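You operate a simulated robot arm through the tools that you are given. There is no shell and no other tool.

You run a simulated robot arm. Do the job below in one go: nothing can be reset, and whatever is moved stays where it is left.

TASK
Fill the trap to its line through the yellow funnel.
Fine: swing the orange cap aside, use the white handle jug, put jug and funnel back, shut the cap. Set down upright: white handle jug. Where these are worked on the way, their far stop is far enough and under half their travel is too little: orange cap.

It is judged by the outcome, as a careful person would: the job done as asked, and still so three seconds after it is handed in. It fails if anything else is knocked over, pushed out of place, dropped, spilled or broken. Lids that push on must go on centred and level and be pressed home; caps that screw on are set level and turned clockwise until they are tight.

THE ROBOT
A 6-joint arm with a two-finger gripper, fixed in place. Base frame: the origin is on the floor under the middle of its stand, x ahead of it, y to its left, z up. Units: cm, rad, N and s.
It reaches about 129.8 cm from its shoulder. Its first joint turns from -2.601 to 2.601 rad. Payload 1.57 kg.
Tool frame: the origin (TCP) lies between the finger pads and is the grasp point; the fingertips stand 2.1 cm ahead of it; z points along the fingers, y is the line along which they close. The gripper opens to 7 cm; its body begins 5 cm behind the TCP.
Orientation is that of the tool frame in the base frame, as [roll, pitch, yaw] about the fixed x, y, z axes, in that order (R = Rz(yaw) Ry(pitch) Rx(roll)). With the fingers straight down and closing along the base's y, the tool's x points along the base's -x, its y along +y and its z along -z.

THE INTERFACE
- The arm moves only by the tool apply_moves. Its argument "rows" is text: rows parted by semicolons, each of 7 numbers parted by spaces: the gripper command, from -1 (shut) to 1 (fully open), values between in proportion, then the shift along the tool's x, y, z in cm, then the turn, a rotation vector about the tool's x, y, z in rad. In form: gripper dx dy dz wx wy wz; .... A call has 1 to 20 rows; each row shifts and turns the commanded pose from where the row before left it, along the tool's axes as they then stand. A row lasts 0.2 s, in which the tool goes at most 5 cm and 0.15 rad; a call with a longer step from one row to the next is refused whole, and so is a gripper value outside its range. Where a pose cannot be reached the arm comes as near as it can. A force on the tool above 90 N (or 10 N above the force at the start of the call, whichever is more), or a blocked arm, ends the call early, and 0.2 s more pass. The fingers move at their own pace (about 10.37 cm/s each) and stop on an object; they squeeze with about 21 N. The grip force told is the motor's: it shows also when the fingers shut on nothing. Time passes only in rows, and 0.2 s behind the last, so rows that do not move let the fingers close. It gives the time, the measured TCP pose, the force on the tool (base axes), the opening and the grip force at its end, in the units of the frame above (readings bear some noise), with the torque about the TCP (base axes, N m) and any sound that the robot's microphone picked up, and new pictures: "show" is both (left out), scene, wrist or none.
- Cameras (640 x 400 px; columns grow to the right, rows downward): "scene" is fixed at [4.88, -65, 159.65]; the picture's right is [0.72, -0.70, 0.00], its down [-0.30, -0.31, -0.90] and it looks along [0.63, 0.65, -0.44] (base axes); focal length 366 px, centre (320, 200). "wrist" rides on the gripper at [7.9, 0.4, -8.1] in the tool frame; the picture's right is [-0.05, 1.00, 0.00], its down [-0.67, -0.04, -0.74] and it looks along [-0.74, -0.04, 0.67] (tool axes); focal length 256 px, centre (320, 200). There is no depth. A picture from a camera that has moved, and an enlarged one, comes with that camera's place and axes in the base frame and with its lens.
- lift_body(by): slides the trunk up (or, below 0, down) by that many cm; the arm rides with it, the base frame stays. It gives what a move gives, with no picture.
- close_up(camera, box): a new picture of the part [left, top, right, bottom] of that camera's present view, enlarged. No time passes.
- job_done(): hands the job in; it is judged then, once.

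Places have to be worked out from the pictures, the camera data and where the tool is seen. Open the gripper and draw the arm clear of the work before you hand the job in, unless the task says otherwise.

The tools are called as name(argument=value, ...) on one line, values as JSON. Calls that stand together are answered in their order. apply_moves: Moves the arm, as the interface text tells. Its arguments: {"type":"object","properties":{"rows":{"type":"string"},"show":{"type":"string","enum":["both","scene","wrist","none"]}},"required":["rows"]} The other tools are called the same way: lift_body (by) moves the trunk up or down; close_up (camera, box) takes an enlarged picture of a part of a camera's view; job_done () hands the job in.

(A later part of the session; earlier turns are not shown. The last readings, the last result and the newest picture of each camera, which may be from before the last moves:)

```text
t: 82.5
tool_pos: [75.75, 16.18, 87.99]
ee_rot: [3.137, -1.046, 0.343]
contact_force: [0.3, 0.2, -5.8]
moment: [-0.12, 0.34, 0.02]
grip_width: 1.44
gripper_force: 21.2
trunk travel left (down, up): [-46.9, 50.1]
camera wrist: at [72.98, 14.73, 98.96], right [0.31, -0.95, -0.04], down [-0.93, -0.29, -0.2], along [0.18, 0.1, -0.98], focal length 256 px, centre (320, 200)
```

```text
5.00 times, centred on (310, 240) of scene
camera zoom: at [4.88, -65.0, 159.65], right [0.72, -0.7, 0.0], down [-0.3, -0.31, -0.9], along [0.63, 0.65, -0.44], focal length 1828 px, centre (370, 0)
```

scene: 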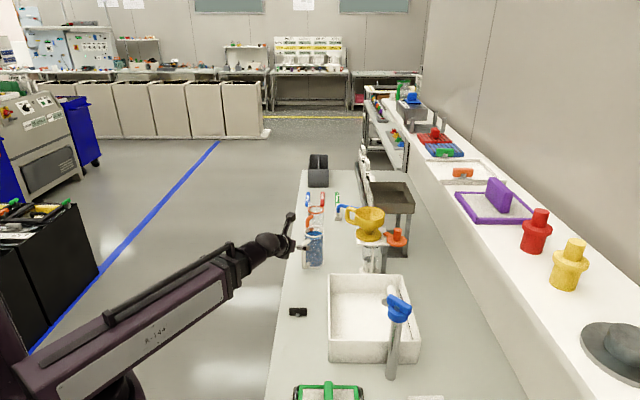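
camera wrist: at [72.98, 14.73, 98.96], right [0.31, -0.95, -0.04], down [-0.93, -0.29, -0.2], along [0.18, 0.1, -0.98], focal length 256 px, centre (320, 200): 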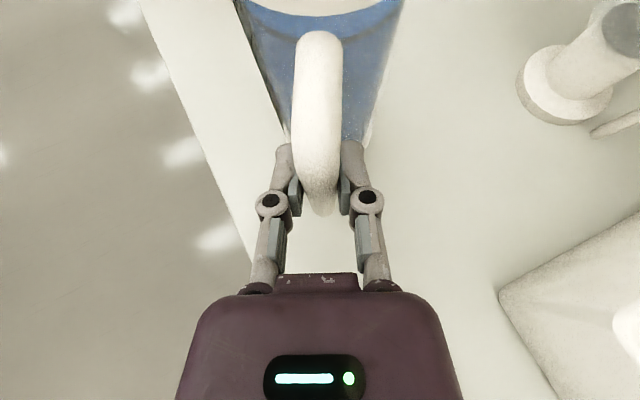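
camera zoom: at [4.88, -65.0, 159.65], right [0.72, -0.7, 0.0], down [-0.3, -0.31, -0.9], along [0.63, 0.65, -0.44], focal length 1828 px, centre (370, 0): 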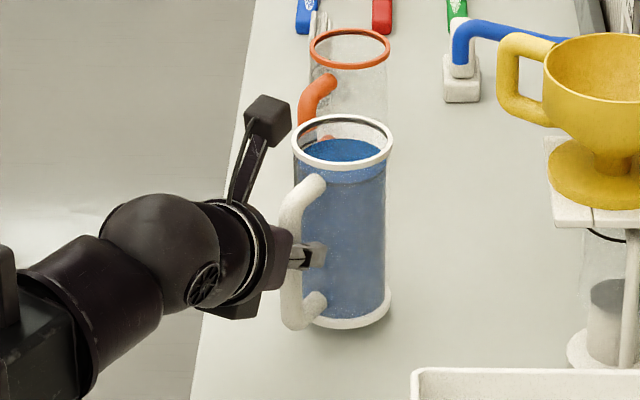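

The jug hangs nearly upright (about 0.54 kg total). I raise it 16 cm, then carry it slowly to a spot short of the funnel on the robot side.

lift_body(by=16)

apply_moves(rows="-1 -0.1 0.4 -0.17 0 0 0;-1 -0.2 0.8 -0.35 0 0 0;-1 -0.35 1.3 -0.61 0 0 0;-1 -0.37 1.4 -0.64 0 0 0;-1 -0.37 1.4 -0.64 0 0 0;-1 -0.37 1.4 -0.64 0 0 0;-1 -0.37 1.4 -0.64 0 0 0;-1 -0.37 1.4 -0.64 0 0 0;-1 -0.37 1.4 -0.64 0 0 0;-1 -0.37 1.4 -0.64 0 0 0;-1 -0.37 1.4 -0.64 0 0 0;-1 -0.37 1.4 -0.64 0 0 0;-1 -0.37 1.4 -0.64 0 0 0;-1 -0.35 1.3 -0.6 0 0 0;-1 -0.3 1.2 -0.5 0 0 0;-1 -0.1 0.6 -0.2 0 0 0;-1 0 0 0 0 0 0")

close_up(camera="scene", box=[300, 170, 430, 290])

```text
t: 84.3
tool_pos: [75.66, 16.07, 103.97]
ee_rot: [3.136, -1.045, 0.344]
contact_force: [-0.3, 0.3, -4.9]
moment: [-0.08, 0.34, 0.0]
grip_width: 1.46
gripper_force: 21.4
trunk travel left (down, up): [-62.9, 34.1]
```

```text
t: 87.9
tool_pos: [72.47, -5.6, 104.05]
ee_rot: [3.136, -1.046, 0.343]
contact_force: [-0.3, 0.7, -4.9]
moment: [-0.1, 0.33, 0.0]
grip_width: 1.45
gripper_force: 20.4
trunk travel left (down, up): [-62.9, 34.1]
camera wrist: at [69.85, -7.07, 114.97], right [0.31, -0.95, -0.04], down [-0.93, -0.29, -0.2], along [0.18, 0.1, -0.98], focal length 256 px, centre (320, 200)
```

scene: 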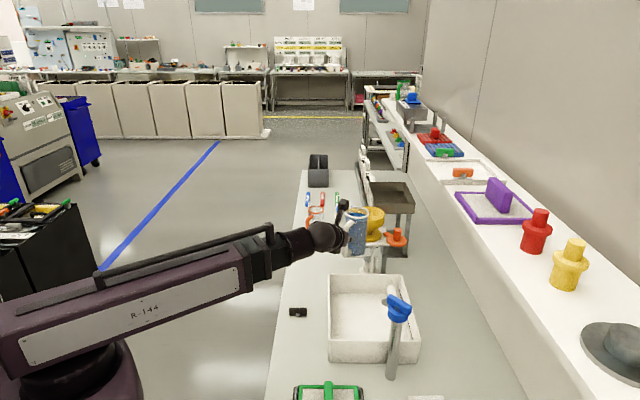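
wrist: 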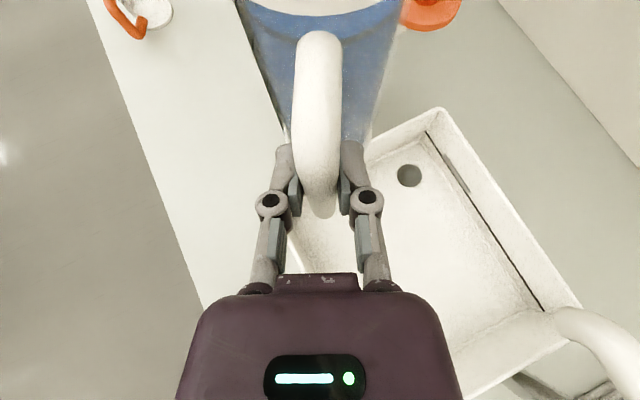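

```text
3.33 times, centred on (365, 230) of scene
camera zoom: at [4.88, -65.0, 159.65], right [0.72, -0.7, 0.0], down [-0.3, -0.31, -0.9], along [0.63, 0.65, -0.44], focal length 1218 px, centre (170, 100)
```

zoom: 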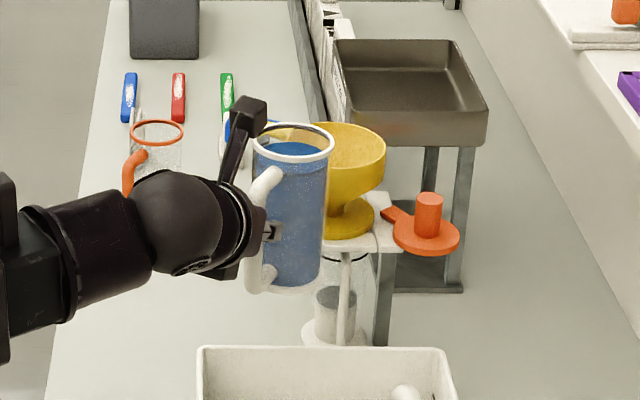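

The jug is in line with the funnel, about 9.5 cm short of its centre. I raise the trunk 8 cm and pre-tilt the jug 20°, still short of pouring and outside the funnel, then check.

lift_body(by=8)

apply_moves(rows="-1 0 0 0 0 -0.05 0;-1 0 0 0 0 -0.05 0;-1 0 0 0 0 -0.05 0;-1 0 0 0 0 -0.05 0;-1 0 0 0 0 -0.05 0;-1 0 0 0 0 -0.05 0;-1 0 0 0 0 -0.05 0;-1 0 0 0 0 0 0")

close_up(camera="scene", box=[300, 170, 430, 290])

close_up(camera="wrist", box=[200, 0, 520, 200])

```text
t: 89.0
tool_pos: [72.45, -5.72, 112.13]
ee_rot: [3.139, -1.046, 0.344]
contact_force: [1.0, 0.4, -5.0]
moment: [-0.13, 0.32, 0.0]
grip_width: 1.44
gripper_force: 20.7
trunk travel left (down, up): [-70.9, 26.1]
```

```text
t: 90.8
tool_pos: [72.51, -5.68, 107.11]
ee_rot: [3.139, -0.696, 0.341]
contact_force: [-0.8, 0.4, -4.2]
moment: [-0.09, 0.25, 0.03]
grip_width: 1.45
gripper_force: 21.2
out of reach, approached as far as the arm can: row 1, 2, 3, 4, 5, 6, 7
trunk travel left (down, up): [-70.9, 26.1]
camera wrist: at [73.56, -5.74, 118.4], right [0.29, -0.96, -0.03], down [-0.94, -0.3, 0.14], along [-0.15, -0.01, -0.99], focal length 256 px, centre (320, 200)
```

scene: 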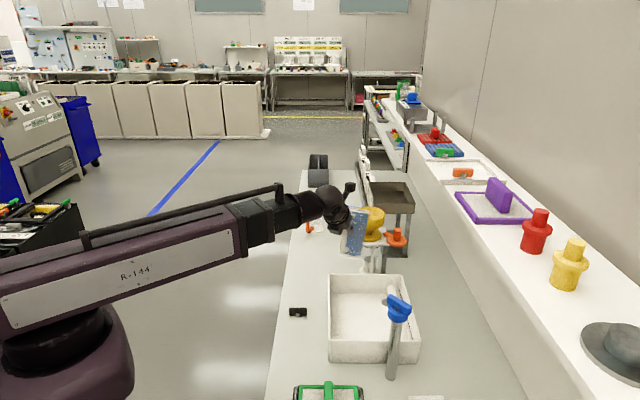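
wrist: 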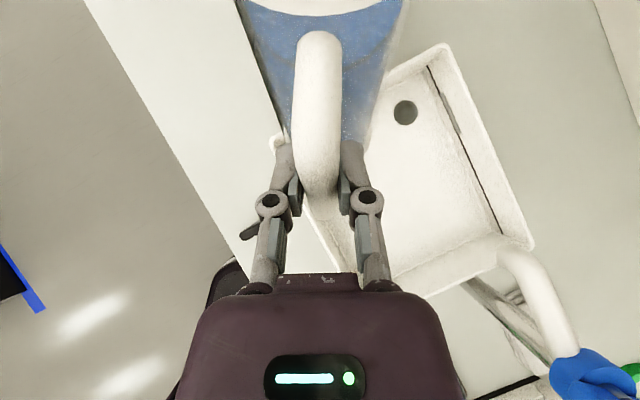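

```text
3.33 times, centred on (365, 230) of scene
camera zoom: at [4.88, -65.0, 159.65], right [0.72, -0.7, 0.0], down [-0.3, -0.31, -0.9], along [0.63, 0.65, -0.44], focal length 1218 px, centre (170, 100)
```

zoom: 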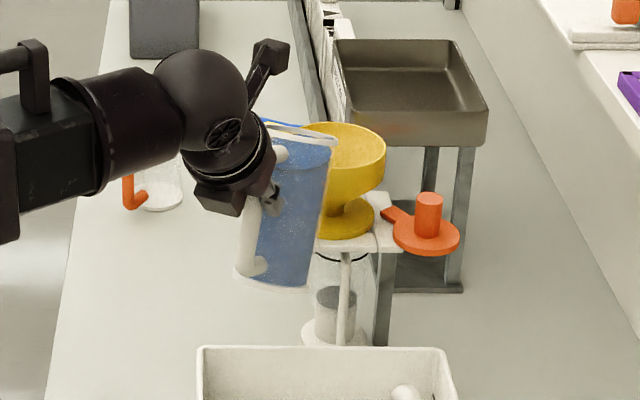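

```text
2.00 times, centred on (360, 100) of wrist
camera zoom: at [73.56, -5.74, 118.4], right [0.29, -0.96, -0.03], down [-0.94, -0.3, 0.14], along [-0.15, -0.01, -0.99], focal length 512 px, centre (240, 400)
```

zoom: 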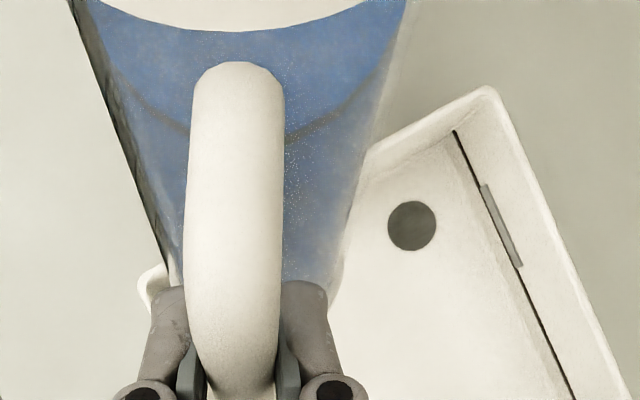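

Tilt is 20° with no spill visible, and the lip is about 8 cm from the funnel centre at z≈108.5. I raise 1 cm for rim clearance and advance 5.2 cm so the lip overhangs the funnel by about 2 cm.

lift_body(by=1)

apply_moves(rows="-1 0.35 0 0.3 0 0 0;-1 0.6 0 0.5 0 0 0;-1 0.7 0 0.585 0 0 0;-1 0.7 0 0.585 0 0 0;-1 0.7 0 0.585 0 0 0;-1 0.6 0 0.5 0 0 0;-1 0.34 0 0.28 0 0 0;-1 0 0 0 0 0 0", show="wrist")

close_up(camera="scene", box=[320, 180, 420, 280])

```text
t: 91.4
tool_pos: [72.57, -5.67, 108.16]
ee_rot: [3.139, -0.697, 0.344]
contact_force: [0.2, 0.1, -5.0]
moment: [-0.1, 0.27, 0.0]
grip_width: 1.45
gripper_force: 21.1
trunk travel left (down, up): [-71.9, 25.1]
```

```text
t: 93.2
tool_pos: [77.44, -4.03, 108.15]
ee_rot: [3.138, -0.696, 0.343]
contact_force: [-0.9, -0.3, -5.8]
moment: [-0.11, 0.27, 0.01]
grip_width: 1.42
gripper_force: 21.1
trunk travel left (down, up): [-71.9, 25.1]
camera wrist: at [78.44, -4.0, 119.41], right [0.29, -0.96, -0.03], down [-0.94, -0.3, 0.14], along [-0.15, -0.01, -0.99], focal length 256 px, centre (320, 200)
```

wrist: 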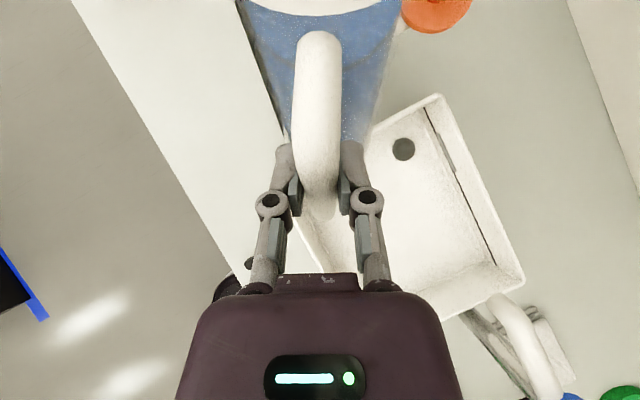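

```text
4.00 times, centred on (370, 230) of scene
camera zoom: at [4.88, -65.0, 159.65], right [0.72, -0.7, 0.0], down [-0.3, -0.31, -0.9], along [0.63, 0.65, -0.44], focal length 1462 px, centre (120, 80)
```

zoom: 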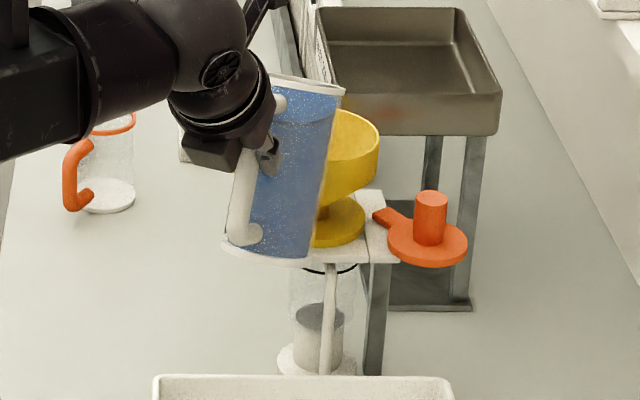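

The lip overhangs the funnel with clearance. Now I start the pour in small steps: lift a little, tilt 5°, look.

lift_body(by=1.5)

apply_moves(rows="-1 0 0 0 0 -0.03 0;-1 0 0 0 0 -0.03 0;-1 0 0 0 0 -0.027 0;-1 0 0 0 0 0 0;-1 0 0 0 0 0 0", show="none")

close_up(camera="scene", box=[335, 190, 405, 280])

lift_body(by=1.5)

apply_moves(rows="-1 0 0 0 0 -0.03 0;-1 0 0 0 0 -0.02 0;-1 0 0 0 0 0 0;-1 0 0 0 0 0 0;-1 0 0 0 0 0 0", show="none")

close_up(camera="scene", box=[335, 190, 405, 280])

```text
t: 93.9
tool_pos: [77.45, -3.97, 109.59]
ee_rot: [3.138, -0.697, 0.342]
contact_force: [-0.7, 0.2, -5.6]
moment: [-0.1, 0.29, -0.01]
grip_width: 1.45
gripper_force: 21.2
trunk travel left (down, up): [-73.4, 23.6]
```

```text
t: 95.1
tool_pos: [77.41, -3.91, 108.48]
ee_rot: [3.141, -0.61, 0.342]
contact_force: [-0.5, -0.4, -5.4]
moment: [-0.06, 0.23, 0.02]
grip_width: 1.42
gripper_force: 21.1
out of reach, approached as far as the arm can: row 1, 2, 3
trunk travel left (down, up): [-73.4, 23.6]
```

```text
4.44 times, centred on (370, 235) of scene
camera zoom: at [4.88, -65.0, 159.65], right [0.72, -0.7, 0.0], down [-0.3, -0.31, -0.9], along [0.63, 0.65, -0.44], focal length 1624 px, centre (98, 44)
```

zoom: 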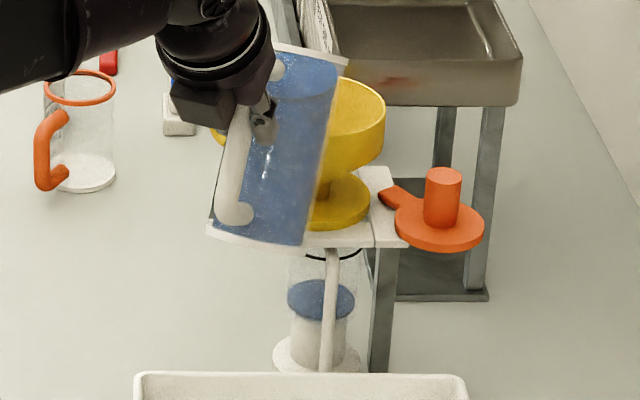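

```text
t: 95.7
tool_pos: [77.46, -4.0, 110.11]
ee_rot: [3.14, -0.609, 0.343]
contact_force: [0.5, 0.0, -4.8]
moment: [-0.07, 0.28, -0.03]
grip_width: 1.45
gripper_force: 20.7
trunk travel left (down, up): [-74.9, 22.1]
```

```text
t: 96.9
tool_pos: [77.62, -3.97, 109.68]
ee_rot: [3.14, -0.562, 0.341]
contact_force: [-0.7, 1.1, -5.1]
moment: [-0.06, 0.26, 0.0]
grip_width: 1.43
gripper_force: 21.2
out of reach, approached as far as the arm can: row 1
trunk travel left (down, up): [-74.9, 22.1]
```

```text
4.44 times, centred on (370, 235) of scene
camera zoom: at [4.88, -65.0, 159.65], right [0.72, -0.7, 0.0], down [-0.3, -0.31, -0.9], along [0.63, 0.65, -0.44], focal length 1624 px, centre (98, 44)
```

zoom: 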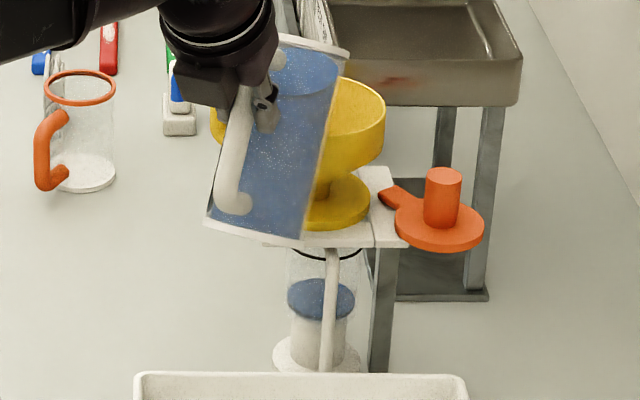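

Liquid is flowing and the level in the trap is visible as a blue disc just above the grey core, well below the black ring. I hold still a moment to see whether flow continues at this tilt.

apply_moves(rows="-1 0 0 0 0 0 0;-1 0 0 0 0 0 0;-1 0 0 0 0 0 0;-1 0 0 0 0 0 0;-1 0 0 0 0 0 0", show="none")

close_up(camera="scene", box=[355, 225, 395, 275])

close_up(camera="wrist", box=[220, 0, 460, 160])

```text
t: 98.1
tool_pos: [77.59, -3.89, 109.57]
ee_rot: [3.141, -0.56, 0.34]
contact_force: [-0.2, 0.4, -5.1]
moment: [-0.08, 0.25, -0.03]
grip_width: 1.42
gripper_force: 20.5
trunk travel left (down, up): [-74.9, 22.1]
```

```text
8.00 times, centred on (375, 250) of scene
camera zoom: at [4.88, -65.0, 159.65], right [0.72, -0.7, 0.0], down [-0.3, -0.31, -0.9], along [0.63, 0.65, -0.44], focal length 2924 px, centre (-120, -200)
```

zoom: 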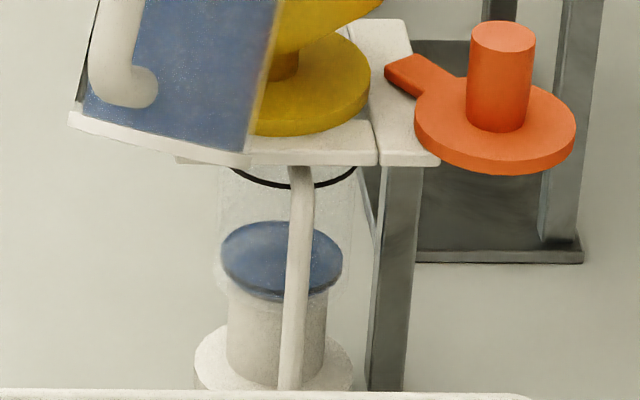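

```text
2.50 times, centred on (340, 80) of wrist
camera zoom: at [79.94, -3.54, 120.69], right [0.29, -0.96, -0.03], down [-0.92, -0.29, 0.28], along [-0.27, -0.06, -0.96], focal length 640 px, centre (270, 500)
```

zoom: 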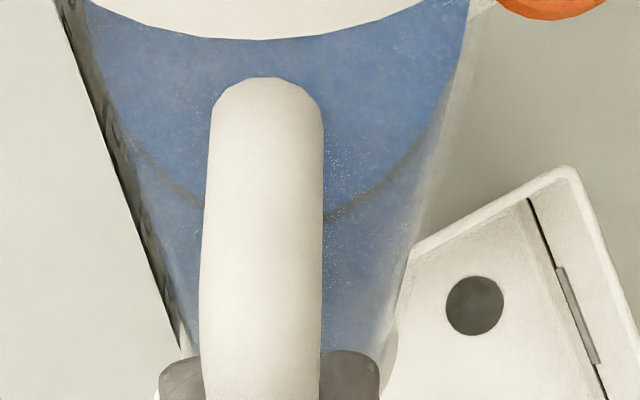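

The level is now about 5 cm below the ring, with a clear view. Judging by the picture the jug has sagged about 11° in the grip, so its true tilt is about 39°. I continue in small lift-and-tilt steps.

lift_body(by=1.2)

apply_moves(rows="-1 0 0 0 0 -0.03 0;-1 0 0 0 0 -0.03 0;-1 0 0 0 0 0 0;-1 0 0 0 0 0 0;-1 0 0 0 0 0 0;-1 0 0 0 0 0 0", show="none")

close_up(camera="scene", box=[335, 190, 405, 280])

close_up(camera="scene", box=[355, 225, 395, 275])

```text
t: 98.7
tool_pos: [77.42, -4.07, 110.83]
ee_rot: [3.14, -0.561, 0.34]
contact_force: [0.1, -0.2, -5.4]
moment: [-0.1, 0.23, -0.03]
grip_width: 1.44
gripper_force: 20.7
trunk travel left (down, up): [-76.1, 20.9]
```

```text
t: 100.1
tool_pos: [77.48, -4.01, 110.22]
ee_rot: [3.139, -0.5, 0.34]
contact_force: [-0.2, 0.2, -6.0]
moment: [-0.04, 0.23, -0.01]
grip_width: 1.46
gripper_force: 20.7
out of reach, approached as far as the arm can: row 2
trunk travel left (down, up): [-76.1, 20.9]
```

```text
4.44 times, centred on (370, 235) of scene
camera zoom: at [4.88, -65.0, 159.65], right [0.72, -0.7, 0.0], down [-0.3, -0.31, -0.9], along [0.63, 0.65, -0.44], focal length 1624 px, centre (98, 44)
```

zoom: 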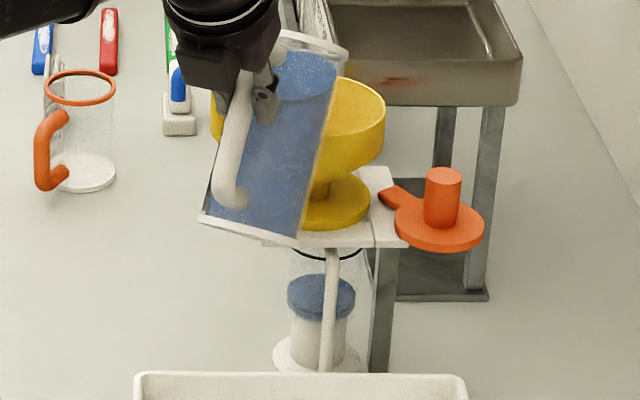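

```text
8.00 times, centred on (375, 250) of scene
camera zoom: at [4.88, -65.0, 159.65], right [0.72, -0.7, 0.0], down [-0.3, -0.31, -0.9], along [0.63, 0.65, -0.44], focal length 2924 px, centre (-120, -200)
```

zoom: 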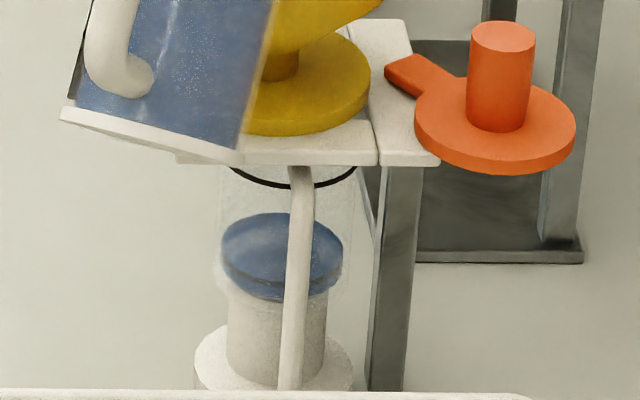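

The level rose about 0.45 cm and control is good. I continue with the next steps, about 5° each.

lift_body(by=1.7)

apply_moves(rows="-1 0 0 0 0 -0.03 0;-1 0 0 0 0 -0.03 0;-1 0.2 0 0.1 0 -0.027 0;-1 0 0 0 0 0 0;-1 0 0 0 0 0 0;-1 0 0 0 0 0 0;-1 0 0 0 0 0 0", show="none")

close_up(camera="scene", box=[335, 190, 405, 280])

close_up(camera="scene", box=[355, 225, 395, 275])

```text
t: 100.7
tool_pos: [77.55, -3.96, 111.96]
ee_rot: [3.141, -0.502, 0.34]
contact_force: [-0.2, 0.4, -4.9]
moment: [-0.08, 0.21, 0.0]
grip_width: 1.45
gripper_force: 21.3
trunk travel left (down, up): [-77.8, 19.2]
```

```text
t: 102.3
tool_pos: [77.6, -3.96, 111.28]
ee_rot: [3.139, -0.415, 0.341]
contact_force: [-0.5, 0.0, -5.4]
moment: [-0.06, 0.16, 0.0]
grip_width: 1.44
gripper_force: 21.0
out of reach, approached as far as the arm can: row 2
trunk travel left (down, up): [-77.8, 19.2]
```

```text
4.44 times, centred on (370, 235) of scene
camera zoom: at [4.88, -65.0, 159.65], right [0.72, -0.7, 0.0], down [-0.3, -0.31, -0.9], along [0.63, 0.65, -0.44], focal length 1624 px, centre (98, 44)
```

zoom: 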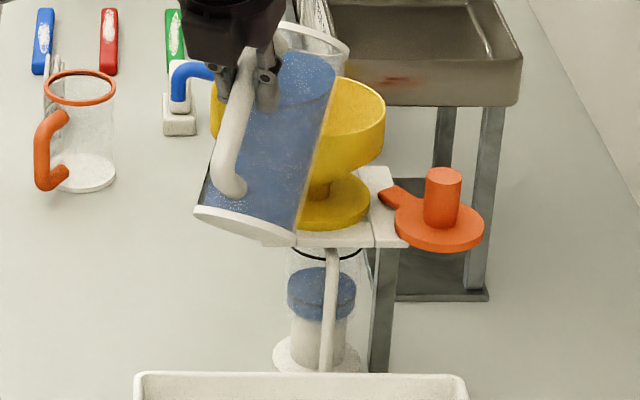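

```text
8.00 times, centred on (375, 250) of scene
camera zoom: at [4.88, -65.0, 159.65], right [0.72, -0.7, 0.0], down [-0.3, -0.31, -0.9], along [0.63, 0.65, -0.44], focal length 2924 px, centre (-120, -200)
```

zoom: 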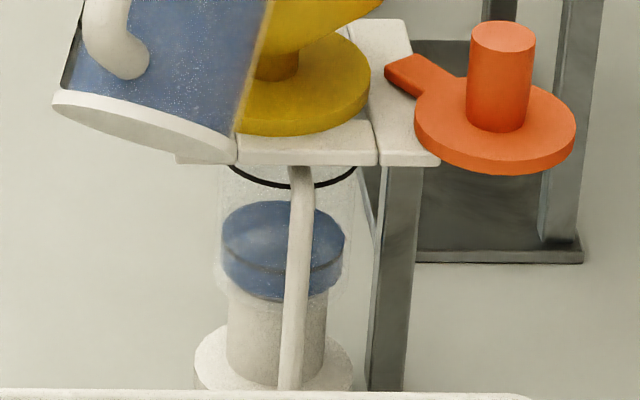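

The level is rising steadily, about 0.6 cm this step. I continue with another 5°.

lift_body(by=1.6)

apply_moves(rows="-1 0 0 0 0 -0.03 0;-1 0 0 0 0 -0.03 0;-1 0.3 0 0.1 0 -0.027 0;-1 0 0 0 0 0 0;-1 0 0 0 0 0 0;-1 0 0 0 0 0 0;-1 0 0 0 0 0 0", show="none")

close_up(camera="scene", box=[335, 190, 405, 280])

close_up(camera="scene", box=[355, 225, 395, 275])

```text
t: 103.0
tool_pos: [77.64, -3.91, 112.78]
ee_rot: [3.141, -0.413, 0.34]
contact_force: [0.1, -0.7, -5.0]
moment: [-0.05, 0.21, 0.02]
grip_width: 1.46
gripper_force: 21.1
trunk travel left (down, up): [-79.4, 17.6]
```

```text
t: 104.6
tool_pos: [77.93, -3.84, 112.35]
ee_rot: [3.14, -0.327, 0.341]
contact_force: [-0.4, 0.5, -4.8]
moment: [-0.05, 0.14, -0.01]
grip_width: 1.44
gripper_force: 21.4
out of reach, approached as far as the arm can: row 2
trunk travel left (down, up): [-79.4, 17.6]
```

```text
4.44 times, centred on (370, 235) of scene
camera zoom: at [4.88, -65.0, 159.65], right [0.72, -0.7, 0.0], down [-0.3, -0.31, -0.9], along [0.63, 0.65, -0.44], focal length 1624 px, centre (98, 44)
```

zoom: 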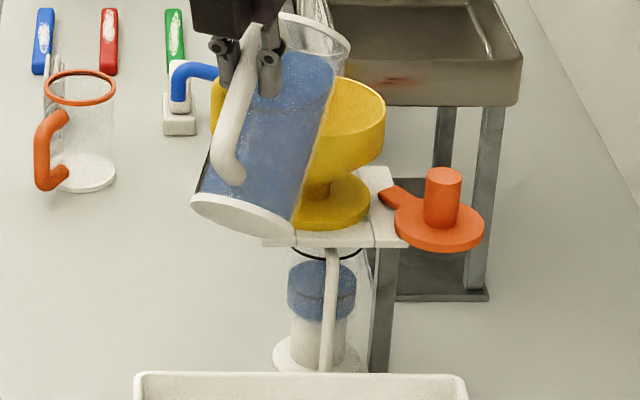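

```text
8.00 times, centred on (375, 250) of scene
camera zoom: at [4.88, -65.0, 159.65], right [0.72, -0.7, 0.0], down [-0.3, -0.31, -0.9], along [0.63, 0.65, -0.44], focal length 2924 px, centre (-120, -200)
```

zoom: 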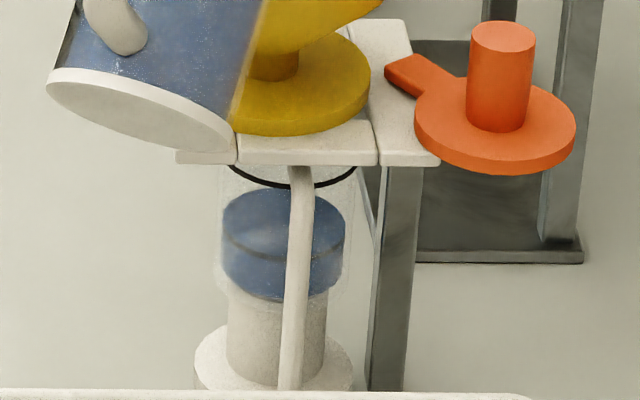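

The level is rising another 0.6 cm per step. I nudge the jug 0.8 cm further over the funnel and tilt 5° more.

lift_body(by=1.4)

apply_moves(rows="-1 0.4 0 0.13 0 0 0;-1 0.4 0 0.12 0 -0.03 0;-1 0 0 0 0 -0.03 0;-1 0 0 0 0 -0.027 0;-1 0 0 0 0 0 0;-1 0 0 0 0 0 0;-1 0 0 0 0 0 0;-1 0 0 0 0 0 0", show="wrist")

close_up(camera="scene", box=[335, 190, 405, 280])

close_up(camera="scene", box=[355, 225, 395, 275])

```text
t: 105.2
tool_pos: [78.14, -3.69, 113.56]
ee_rot: [3.139, -0.328, 0.34]
contact_force: [0.7, -0.9, -5.6]
moment: [-0.04, 0.14, -0.01]
grip_width: 1.46
gripper_force: 20.8
trunk travel left (down, up): [-80.8, 16.2]
```

```text
t: 107.0
tool_pos: [78.67, -3.55, 113.31]
ee_rot: [3.141, -0.243, 0.341]
contact_force: [0.5, -0.5, -3.6]
moment: [-0.01, 0.12, -0.01]
grip_width: 1.46
gripper_force: 21.1
out of reach, approached as far as the arm can: row 3
trunk travel left (down, up): [-80.8, 16.2]
camera wrist: at [84.38, -1.95, 122.96], right [0.28, -0.96, -0.01], down [-0.79, -0.24, 0.56], along [-0.54, -0.15, -0.83], focal length 256 px, centre (320, 200)
```

wrist: 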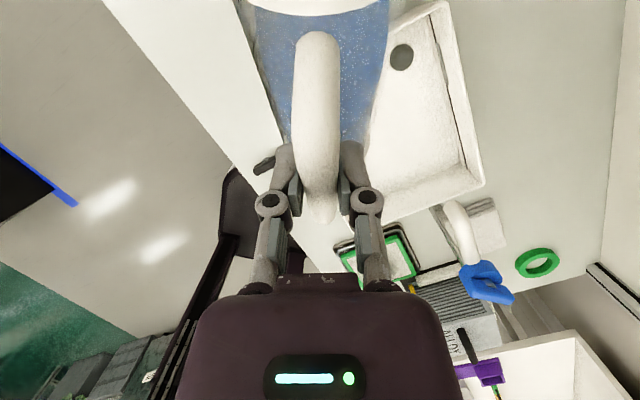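

```text
4.44 times, centred on (370, 235) of scene
camera zoom: at [4.88, -65.0, 159.65], right [0.72, -0.7, 0.0], down [-0.3, -0.31, -0.9], along [0.63, 0.65, -0.44], focal length 1624 px, centre (98, 44)
```

zoom: 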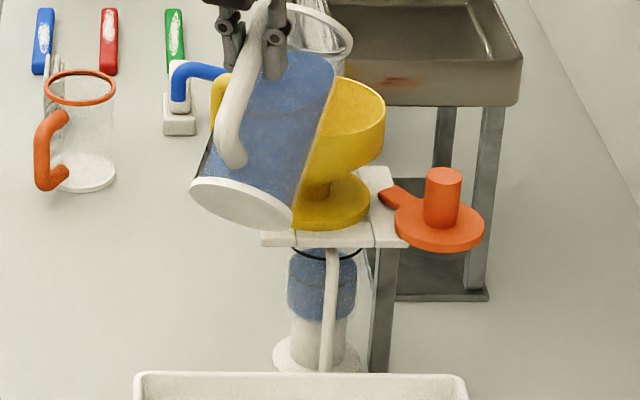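

```text
8.00 times, centred on (375, 250) of scene
camera zoom: at [4.88, -65.0, 159.65], right [0.72, -0.7, 0.0], down [-0.3, -0.31, -0.9], along [0.63, 0.65, -0.44], focal length 2924 px, centre (-120, -200)
```

zoom: 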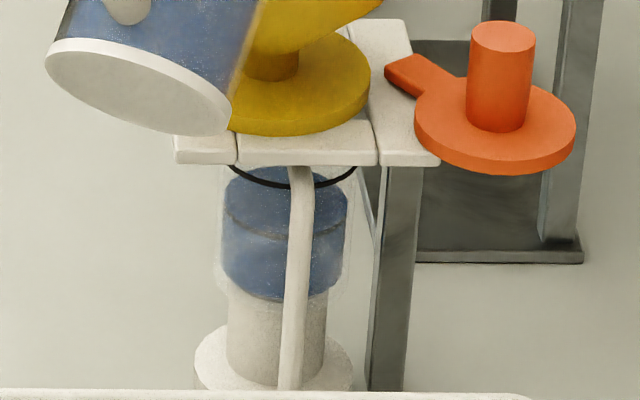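

About 2.5 cm remains to the line. I tilt 4° more, then wait and check.

lift_body(by=1.1)

apply_moves(rows="-1 0.3 0 0.07 0 -0.025 0;-1 0.1 0 0.02 0 -0.025 0;-1 0 0 0 0 -0.02 0;-1 0 0 0 0 0 0;-1 0 0 0 0 0 0;-1 0 0 0 0 0 0;-1 0 0 0 0 0 0;-1 0 0 0 0 0 0", show="none")

close_up(camera="scene", box=[335, 190, 405, 280])

close_up(camera="scene", box=[355, 225, 395, 275])

```text
t: 107.6
tool_pos: [78.76, -3.47, 114.32]
ee_rot: [3.138, -0.243, 0.339]
contact_force: [-0.2, 0.1, -4.2]
moment: [-0.04, 0.12, -0.05]
grip_width: 1.46
gripper_force: 20.8
trunk travel left (down, up): [-81.9, 15.1]
```

```text
t: 109.4
tool_pos: [79.21, -3.29, 114.05]
ee_rot: [3.14, -0.175, 0.34]
contact_force: [0.0, -0.7, -4.0]
moment: [0.0, 0.1, -0.01]
grip_width: 1.45
gripper_force: 20.7
trunk travel left (down, up): [-81.9, 15.1]
```

```text
4.44 times, centred on (370, 235) of scene
camera zoom: at [4.88, -65.0, 159.65], right [0.72, -0.7, 0.0], down [-0.3, -0.31, -0.9], along [0.63, 0.65, -0.44], focal length 1624 px, centre (98, 44)
```

zoom: 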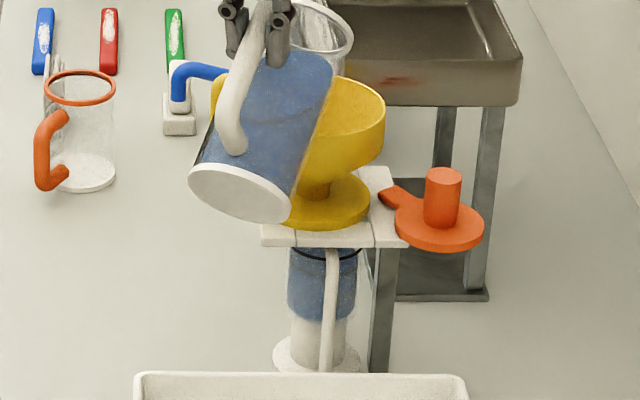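

```text
8.00 times, centred on (375, 250) of scene
camera zoom: at [4.88, -65.0, 159.65], right [0.72, -0.7, 0.0], down [-0.3, -0.31, -0.9], along [0.63, 0.65, -0.44], focal length 2924 px, centre (-120, -200)
```

zoom: 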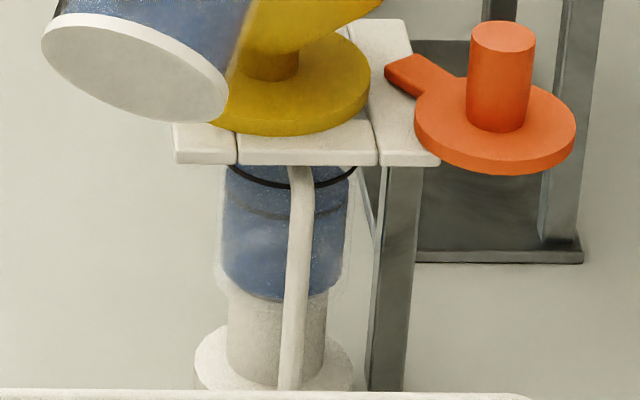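

The surface is getting close to the ring; I zoom in tightly to measure the remaining gap.

close_up(camera="scene", box=[364, 242, 388, 264])

```text
16.00 times, centred on (376, 253) of scene
camera zoom: at [4.88, -65.0, 159.65], right [0.72, -0.7, 0.0], down [-0.3, -0.31, -0.9], along [0.63, 0.65, -0.44], focal length 5848 px, centre (-576, -648)
```

zoom: 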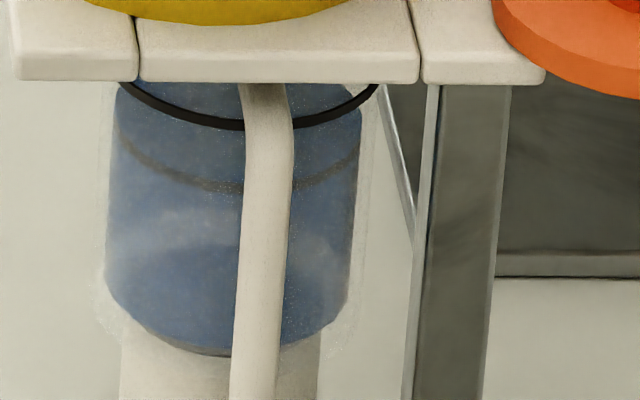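

The surface edge is about 1.7 cm below the ring. I wait a second to see whether it is still rising.

apply_moves(rows="-1 0 0 0 0 0 0;-1 0 0 0 0 0 0;-1 0 0 0 0 0 0;-1 0 0 0 0 0 0;-1 0 0 0 0 0 0", show="none")

close_up(camera="scene", box=[364, 242, 388, 264])

```text
t: 110.6
tool_pos: [79.15, -3.29, 114.0]
ee_rot: [3.14, -0.171, 0.341]
contact_force: [-0.4, -0.5, -3.3]
moment: [-0.07, 0.12, -0.02]
grip_width: 1.44
gripper_force: 21.3
trunk travel left (down, up): [-81.9, 15.1]
```

```text
16.00 times, centred on (376, 253) of scene
camera zoom: at [4.88, -65.0, 159.65], right [0.72, -0.7, 0.0], down [-0.3, -0.31, -0.9], along [0.63, 0.65, -0.44], focal length 5848 px, centre (-576, -648)
```

zoom: 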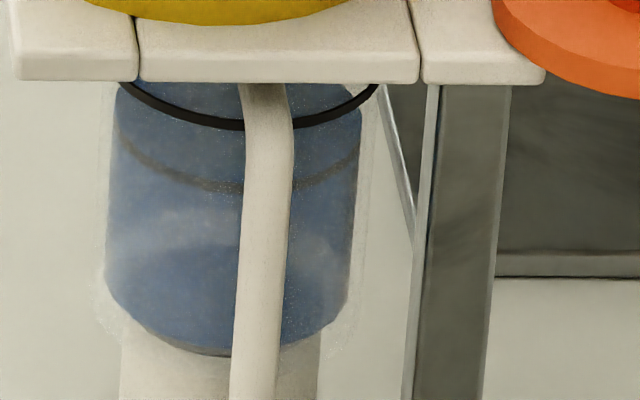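

Flow settles, so level follows tilt. I tilt another 3.5° and measure.

lift_body(by=0.9)

apply_moves(rows="-1 0.3 0 0.04 0 -0.02 0;-1 0 0 0 0 -0.02 0;-1 0 0 0 0 -0.021 0;-1 0 0 0 0 0 0;-1 0 0 0 0 0 0;-1 0 0 0 0 0 0;-1 0 0 0 0 0 0;-1 0 0 0 0 0 0;-1 0 0 0 0 0 0", show="none")

close_up(camera="scene", box=[364, 242, 388, 264])

close_up(camera="scene", box=[335, 180, 405, 280])

```text
t: 111.2
tool_pos: [79.16, -3.42, 115.0]
ee_rot: [3.14, -0.171, 0.341]
contact_force: [0.0, 0.5, -3.8]
moment: [-0.04, 0.12, -0.01]
grip_width: 1.45
gripper_force: 21.3
trunk travel left (down, up): [-82.8, 14.2]
```

```text
t: 113.2
tool_pos: [79.51, -3.28, 114.8]
ee_rot: [3.141, -0.112, 0.34]
contact_force: [0.7, -0.5, -4.0]
moment: [0.0, 0.07, -0.04]
grip_width: 1.46
gripper_force: 21.3
trunk travel left (down, up): [-82.8, 14.2]
```

```text
16.00 times, centred on (376, 253) of scene
camera zoom: at [4.88, -65.0, 159.65], right [0.72, -0.7, 0.0], down [-0.3, -0.31, -0.9], along [0.63, 0.65, -0.44], focal length 5848 px, centre (-576, -648)
```

zoom: 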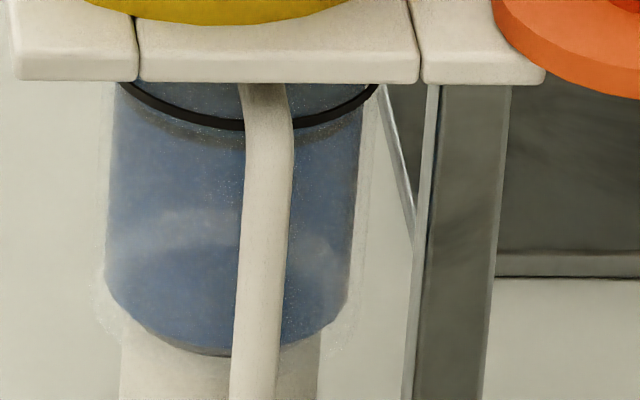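

```text
4.00 times, centred on (370, 230) of scene
camera zoom: at [4.88, -65.0, 159.65], right [0.72, -0.7, 0.0], down [-0.3, -0.31, -0.9], along [0.63, 0.65, -0.44], focal length 1462 px, centre (120, 80)
```

zoom: 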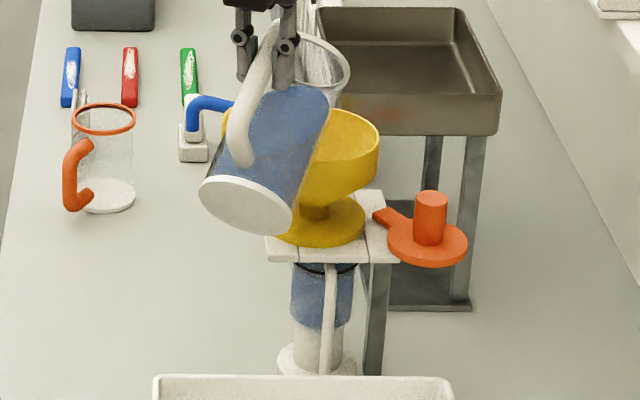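

Now only about 0.6 cm remains. I wait for it to settle before the last small tilt.

apply_moves(rows="-1 0 0 0 0 0 0;-1 0 0 0 0 0 0;-1 0 0 0 0 0 0;-1 0 0 0 0 0 0;-1 0 0 0 0 0 0", show="none")

close_up(camera="scene", box=[368, 244, 384, 258])

```text
t: 114.3
tool_pos: [79.38, -3.25, 114.75]
ee_rot: [3.14, -0.112, 0.339]
contact_force: [0.3, 0.4, -3.9]
moment: [-0.04, 0.08, -0.02]
grip_width: 1.45
gripper_force: 21.4
trunk travel left (down, up): [-82.8, 14.2]
```

```text
16.00 times, centred on (376, 251) of scene
camera zoom: at [4.88, -65.0, 159.65], right [0.72, -0.7, 0.0], down [-0.3, -0.31, -0.9], along [0.63, 0.65, -0.44], focal length 5848 px, centre (-576, -616)
```

zoom: 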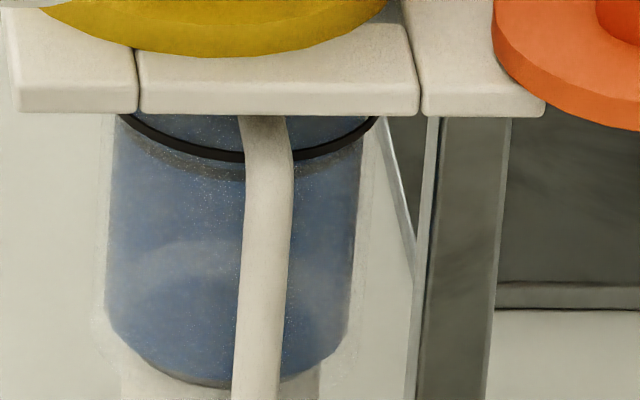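

Stable, about 0.6 cm below the line. I apply a small 1.3° tilt.

lift_body(by=0.3)

apply_moves(rows="-1 0 0 0 0 -0.012 0;-1 0 0 0 0 -0.011 0;-1 0 0 0 0 0 0;-1 0 0 0 0 0 0;-1 0 0 0 0 0 0;-1 0 0 0 0 0 0;-1 0 0 0 0 0 0;-1 0 0 0 0 0 0;-1 0 0 0 0 0 0", show="none")

close_up(camera="scene", box=[368, 244, 384, 258])

```text
t: 114.9
tool_pos: [79.41, -3.33, 115.07]
ee_rot: [3.14, -0.11, 0.34]
contact_force: [-0.4, 0.5, -4.4]
moment: [-0.04, 0.11, -0.02]
grip_width: 1.45
gripper_force: 20.9
trunk travel left (down, up): [-83.1, 13.9]
```

```text
t: 116.9
tool_pos: [79.33, -3.18, 115.11]
ee_rot: [3.14, -0.087, 0.341]
contact_force: [-0.2, 0.5, -2.9]
moment: [-0.02, 0.08, 0.01]
grip_width: 1.43
gripper_force: 21.8
trunk travel left (down, up): [-83.1, 13.9]
```

```text
16.00 times, centred on (376, 251) of scene
camera zoom: at [4.88, -65.0, 159.65], right [0.72, -0.7, 0.0], down [-0.3, -0.31, -0.9], along [0.63, 0.65, -0.44], focal length 5848 px, centre (-576, -616)
```

zoom: 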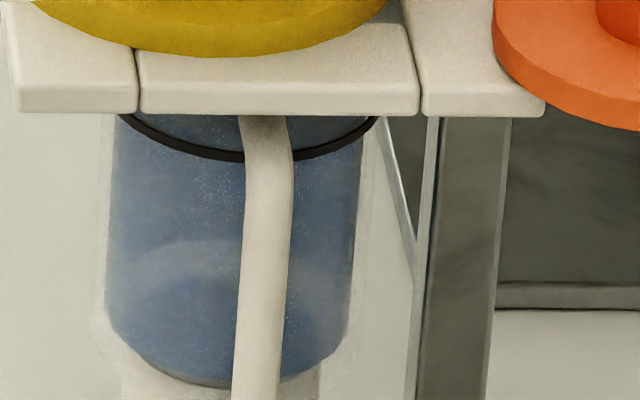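

The surface edge now merges with the ring. I zoom tighter to check exactly.

close_up(camera="scene", box=[368, 246, 382, 254])

apply_moves(rows="-1 0 0 0 0 0 0;-1 0 0 0 0 0 0;-1 0 0 0 0 0 0;-1 0 0 0 0 0 0", show="none")

close_up(camera="scene", box=[368, 246, 382, 254])

```text
16.00 times, centred on (375, 250) of scene
camera zoom: at [4.88, -65.0, 159.65], right [0.72, -0.7, 0.0], down [-0.3, -0.31, -0.9], along [0.63, 0.65, -0.44], focal length 5848 px, centre (-560, -600)
```

zoom: 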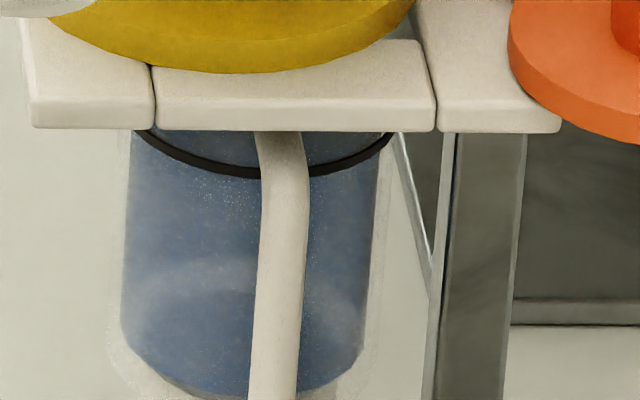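

```text
t: 117.9
tool_pos: [79.4, -3.28, 115.06]
ee_rot: [3.141, -0.087, 0.34]
contact_force: [0.9, 0.5, -3.7]
moment: [0.02, 0.09, -0.03]
grip_width: 1.45
gripper_force: 21.1
trunk travel left (down, up): [-83.1, 13.9]
```

```text
16.00 times, centred on (375, 250) of scene
camera zoom: at [4.88, -65.0, 159.65], right [0.72, -0.7, 0.0], down [-0.3, -0.31, -0.9], along [0.63, 0.65, -0.44], focal length 5848 px, centre (-560, -600)
```

zoom: 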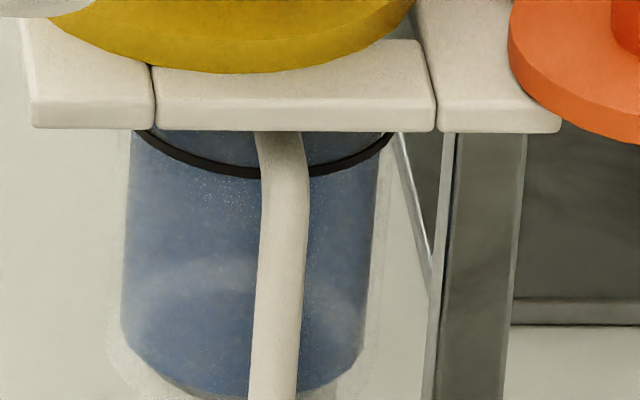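

The surface edge lies right behind the ring. Allowing for the glass radius, that puts the level about 1.5 mm under the line, so I add a tiny 0.4° tilt.

apply_moves(rows="-1 0 0 0 0 -0.007 0;-1 0 0 0 0 0 0;-1 0 0 0 0 0 0;-1 0 0 0 0 0 0;-1 0 0 0 0 0 0;-1 0 0 0 0 0 0;-1 0 0 0 0 0 0", show="none")

close_up(camera="scene", box=[368, 246, 382, 254])

```text
t: 119.5
tool_pos: [79.51, -3.23, 115.11]
ee_rot: [3.14, -0.08, 0.34]
contact_force: [-0.8, -0.1, -4.0]
moment: [-0.01, 0.07, -0.01]
grip_width: 1.43
gripper_force: 21.4
trunk travel left (down, up): [-83.1, 13.9]
```

```text
16.00 times, centred on (375, 250) of scene
camera zoom: at [4.88, -65.0, 159.65], right [0.72, -0.7, 0.0], down [-0.3, -0.31, -0.9], along [0.63, 0.65, -0.44], focal length 5848 px, centre (-560, -600)
```

zoom: 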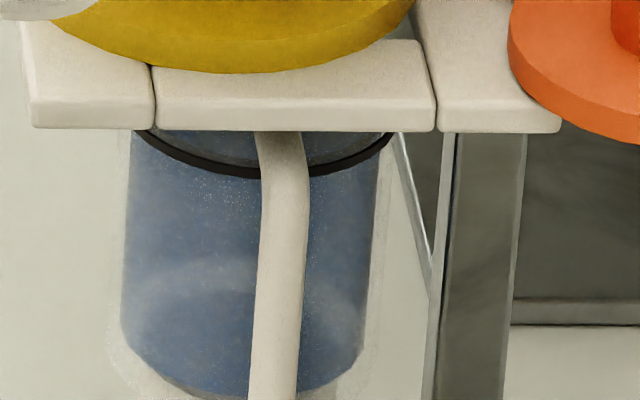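

The surface is now level with the ring. I stop the pour by tilting the jug back upright; the lip rises, so it clears the funnel rim.

apply_moves(rows="-1 0 0 0 0 0.05 0;-1 0 0 0 0 0.07 0;-1 0 0 0 0 0.07 0;-1 0 0 0 0 0.07 0;-1 0 0 0 0 0.07 0;-1 0 0 0 0 0.07 0;-1 0 0 0 0 0.07 0;-1 0 0 0 0 0.07 0;-1 0 0 0 0 0.07 0;-1 0 0 0 0 0.07 0;-1 0 0 0 0 0.07 0;-1 0 0 0 0 0.07 0;-1 0 0 0 0 0.05 0;-1 0 0 0 0 0 0")

close_up(camera="scene", box=[320, 130, 440, 290])

close_up(camera="scene", box=[368, 246, 382, 254])

```text
t: 122.5
tool_pos: [79.48, -3.37, 122.73]
ee_rot: [3.137, -0.951, 0.343]
contact_force: [-0.2, -0.4, -3.3]
moment: [-0.05, 0.22, 0.04]
grip_width: 1.42
gripper_force: 20.5
out of reach, approached as far as the arm can: row 3, 4, 5, 6, 7, 8, 9, 10, 11, 12, 13
trunk travel left (down, up): [-83.1, 13.9]
camera wrist: at [77.79, -4.31, 133.9], right [0.3, -0.95, -0.04], down [-0.95, -0.3, -0.11], along [0.09, 0.07, -0.99], focal length 256 px, centre (320, 200)
```

scene: 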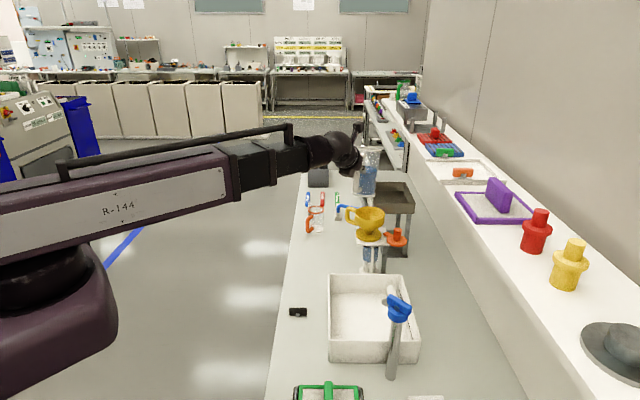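
wrist: 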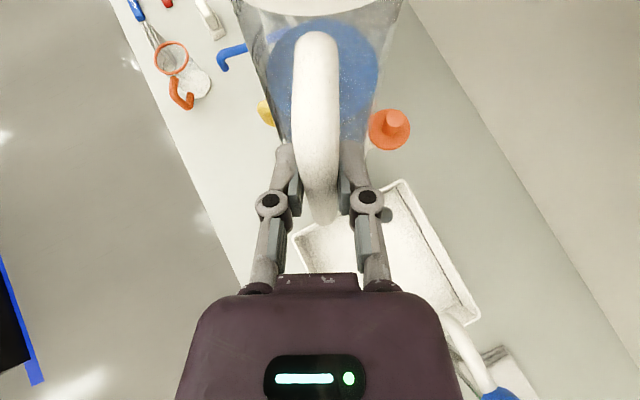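

```text
2.50 times, centred on (380, 210) of scene
camera zoom: at [4.88, -65.0, 159.65], right [0.72, -0.7, 0.0], down [-0.3, -0.31, -0.9], along [0.63, 0.65, -0.44], focal length 914 px, centre (170, 175)
```

zoom: 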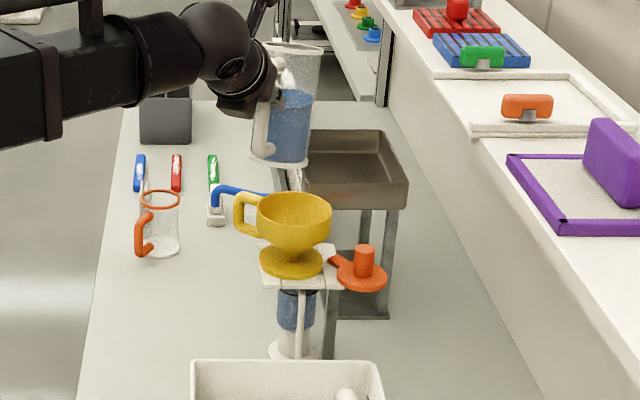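

```text
16.00 times, centred on (375, 250) of scene
camera zoom: at [4.88, -65.0, 159.65], right [0.72, -0.7, 0.0], down [-0.3, -0.31, -0.9], along [0.63, 0.65, -0.44], focal length 5848 px, centre (-560, -600)
```

zoom: 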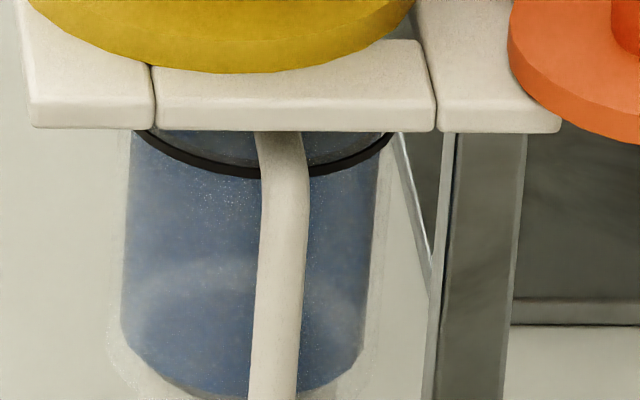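

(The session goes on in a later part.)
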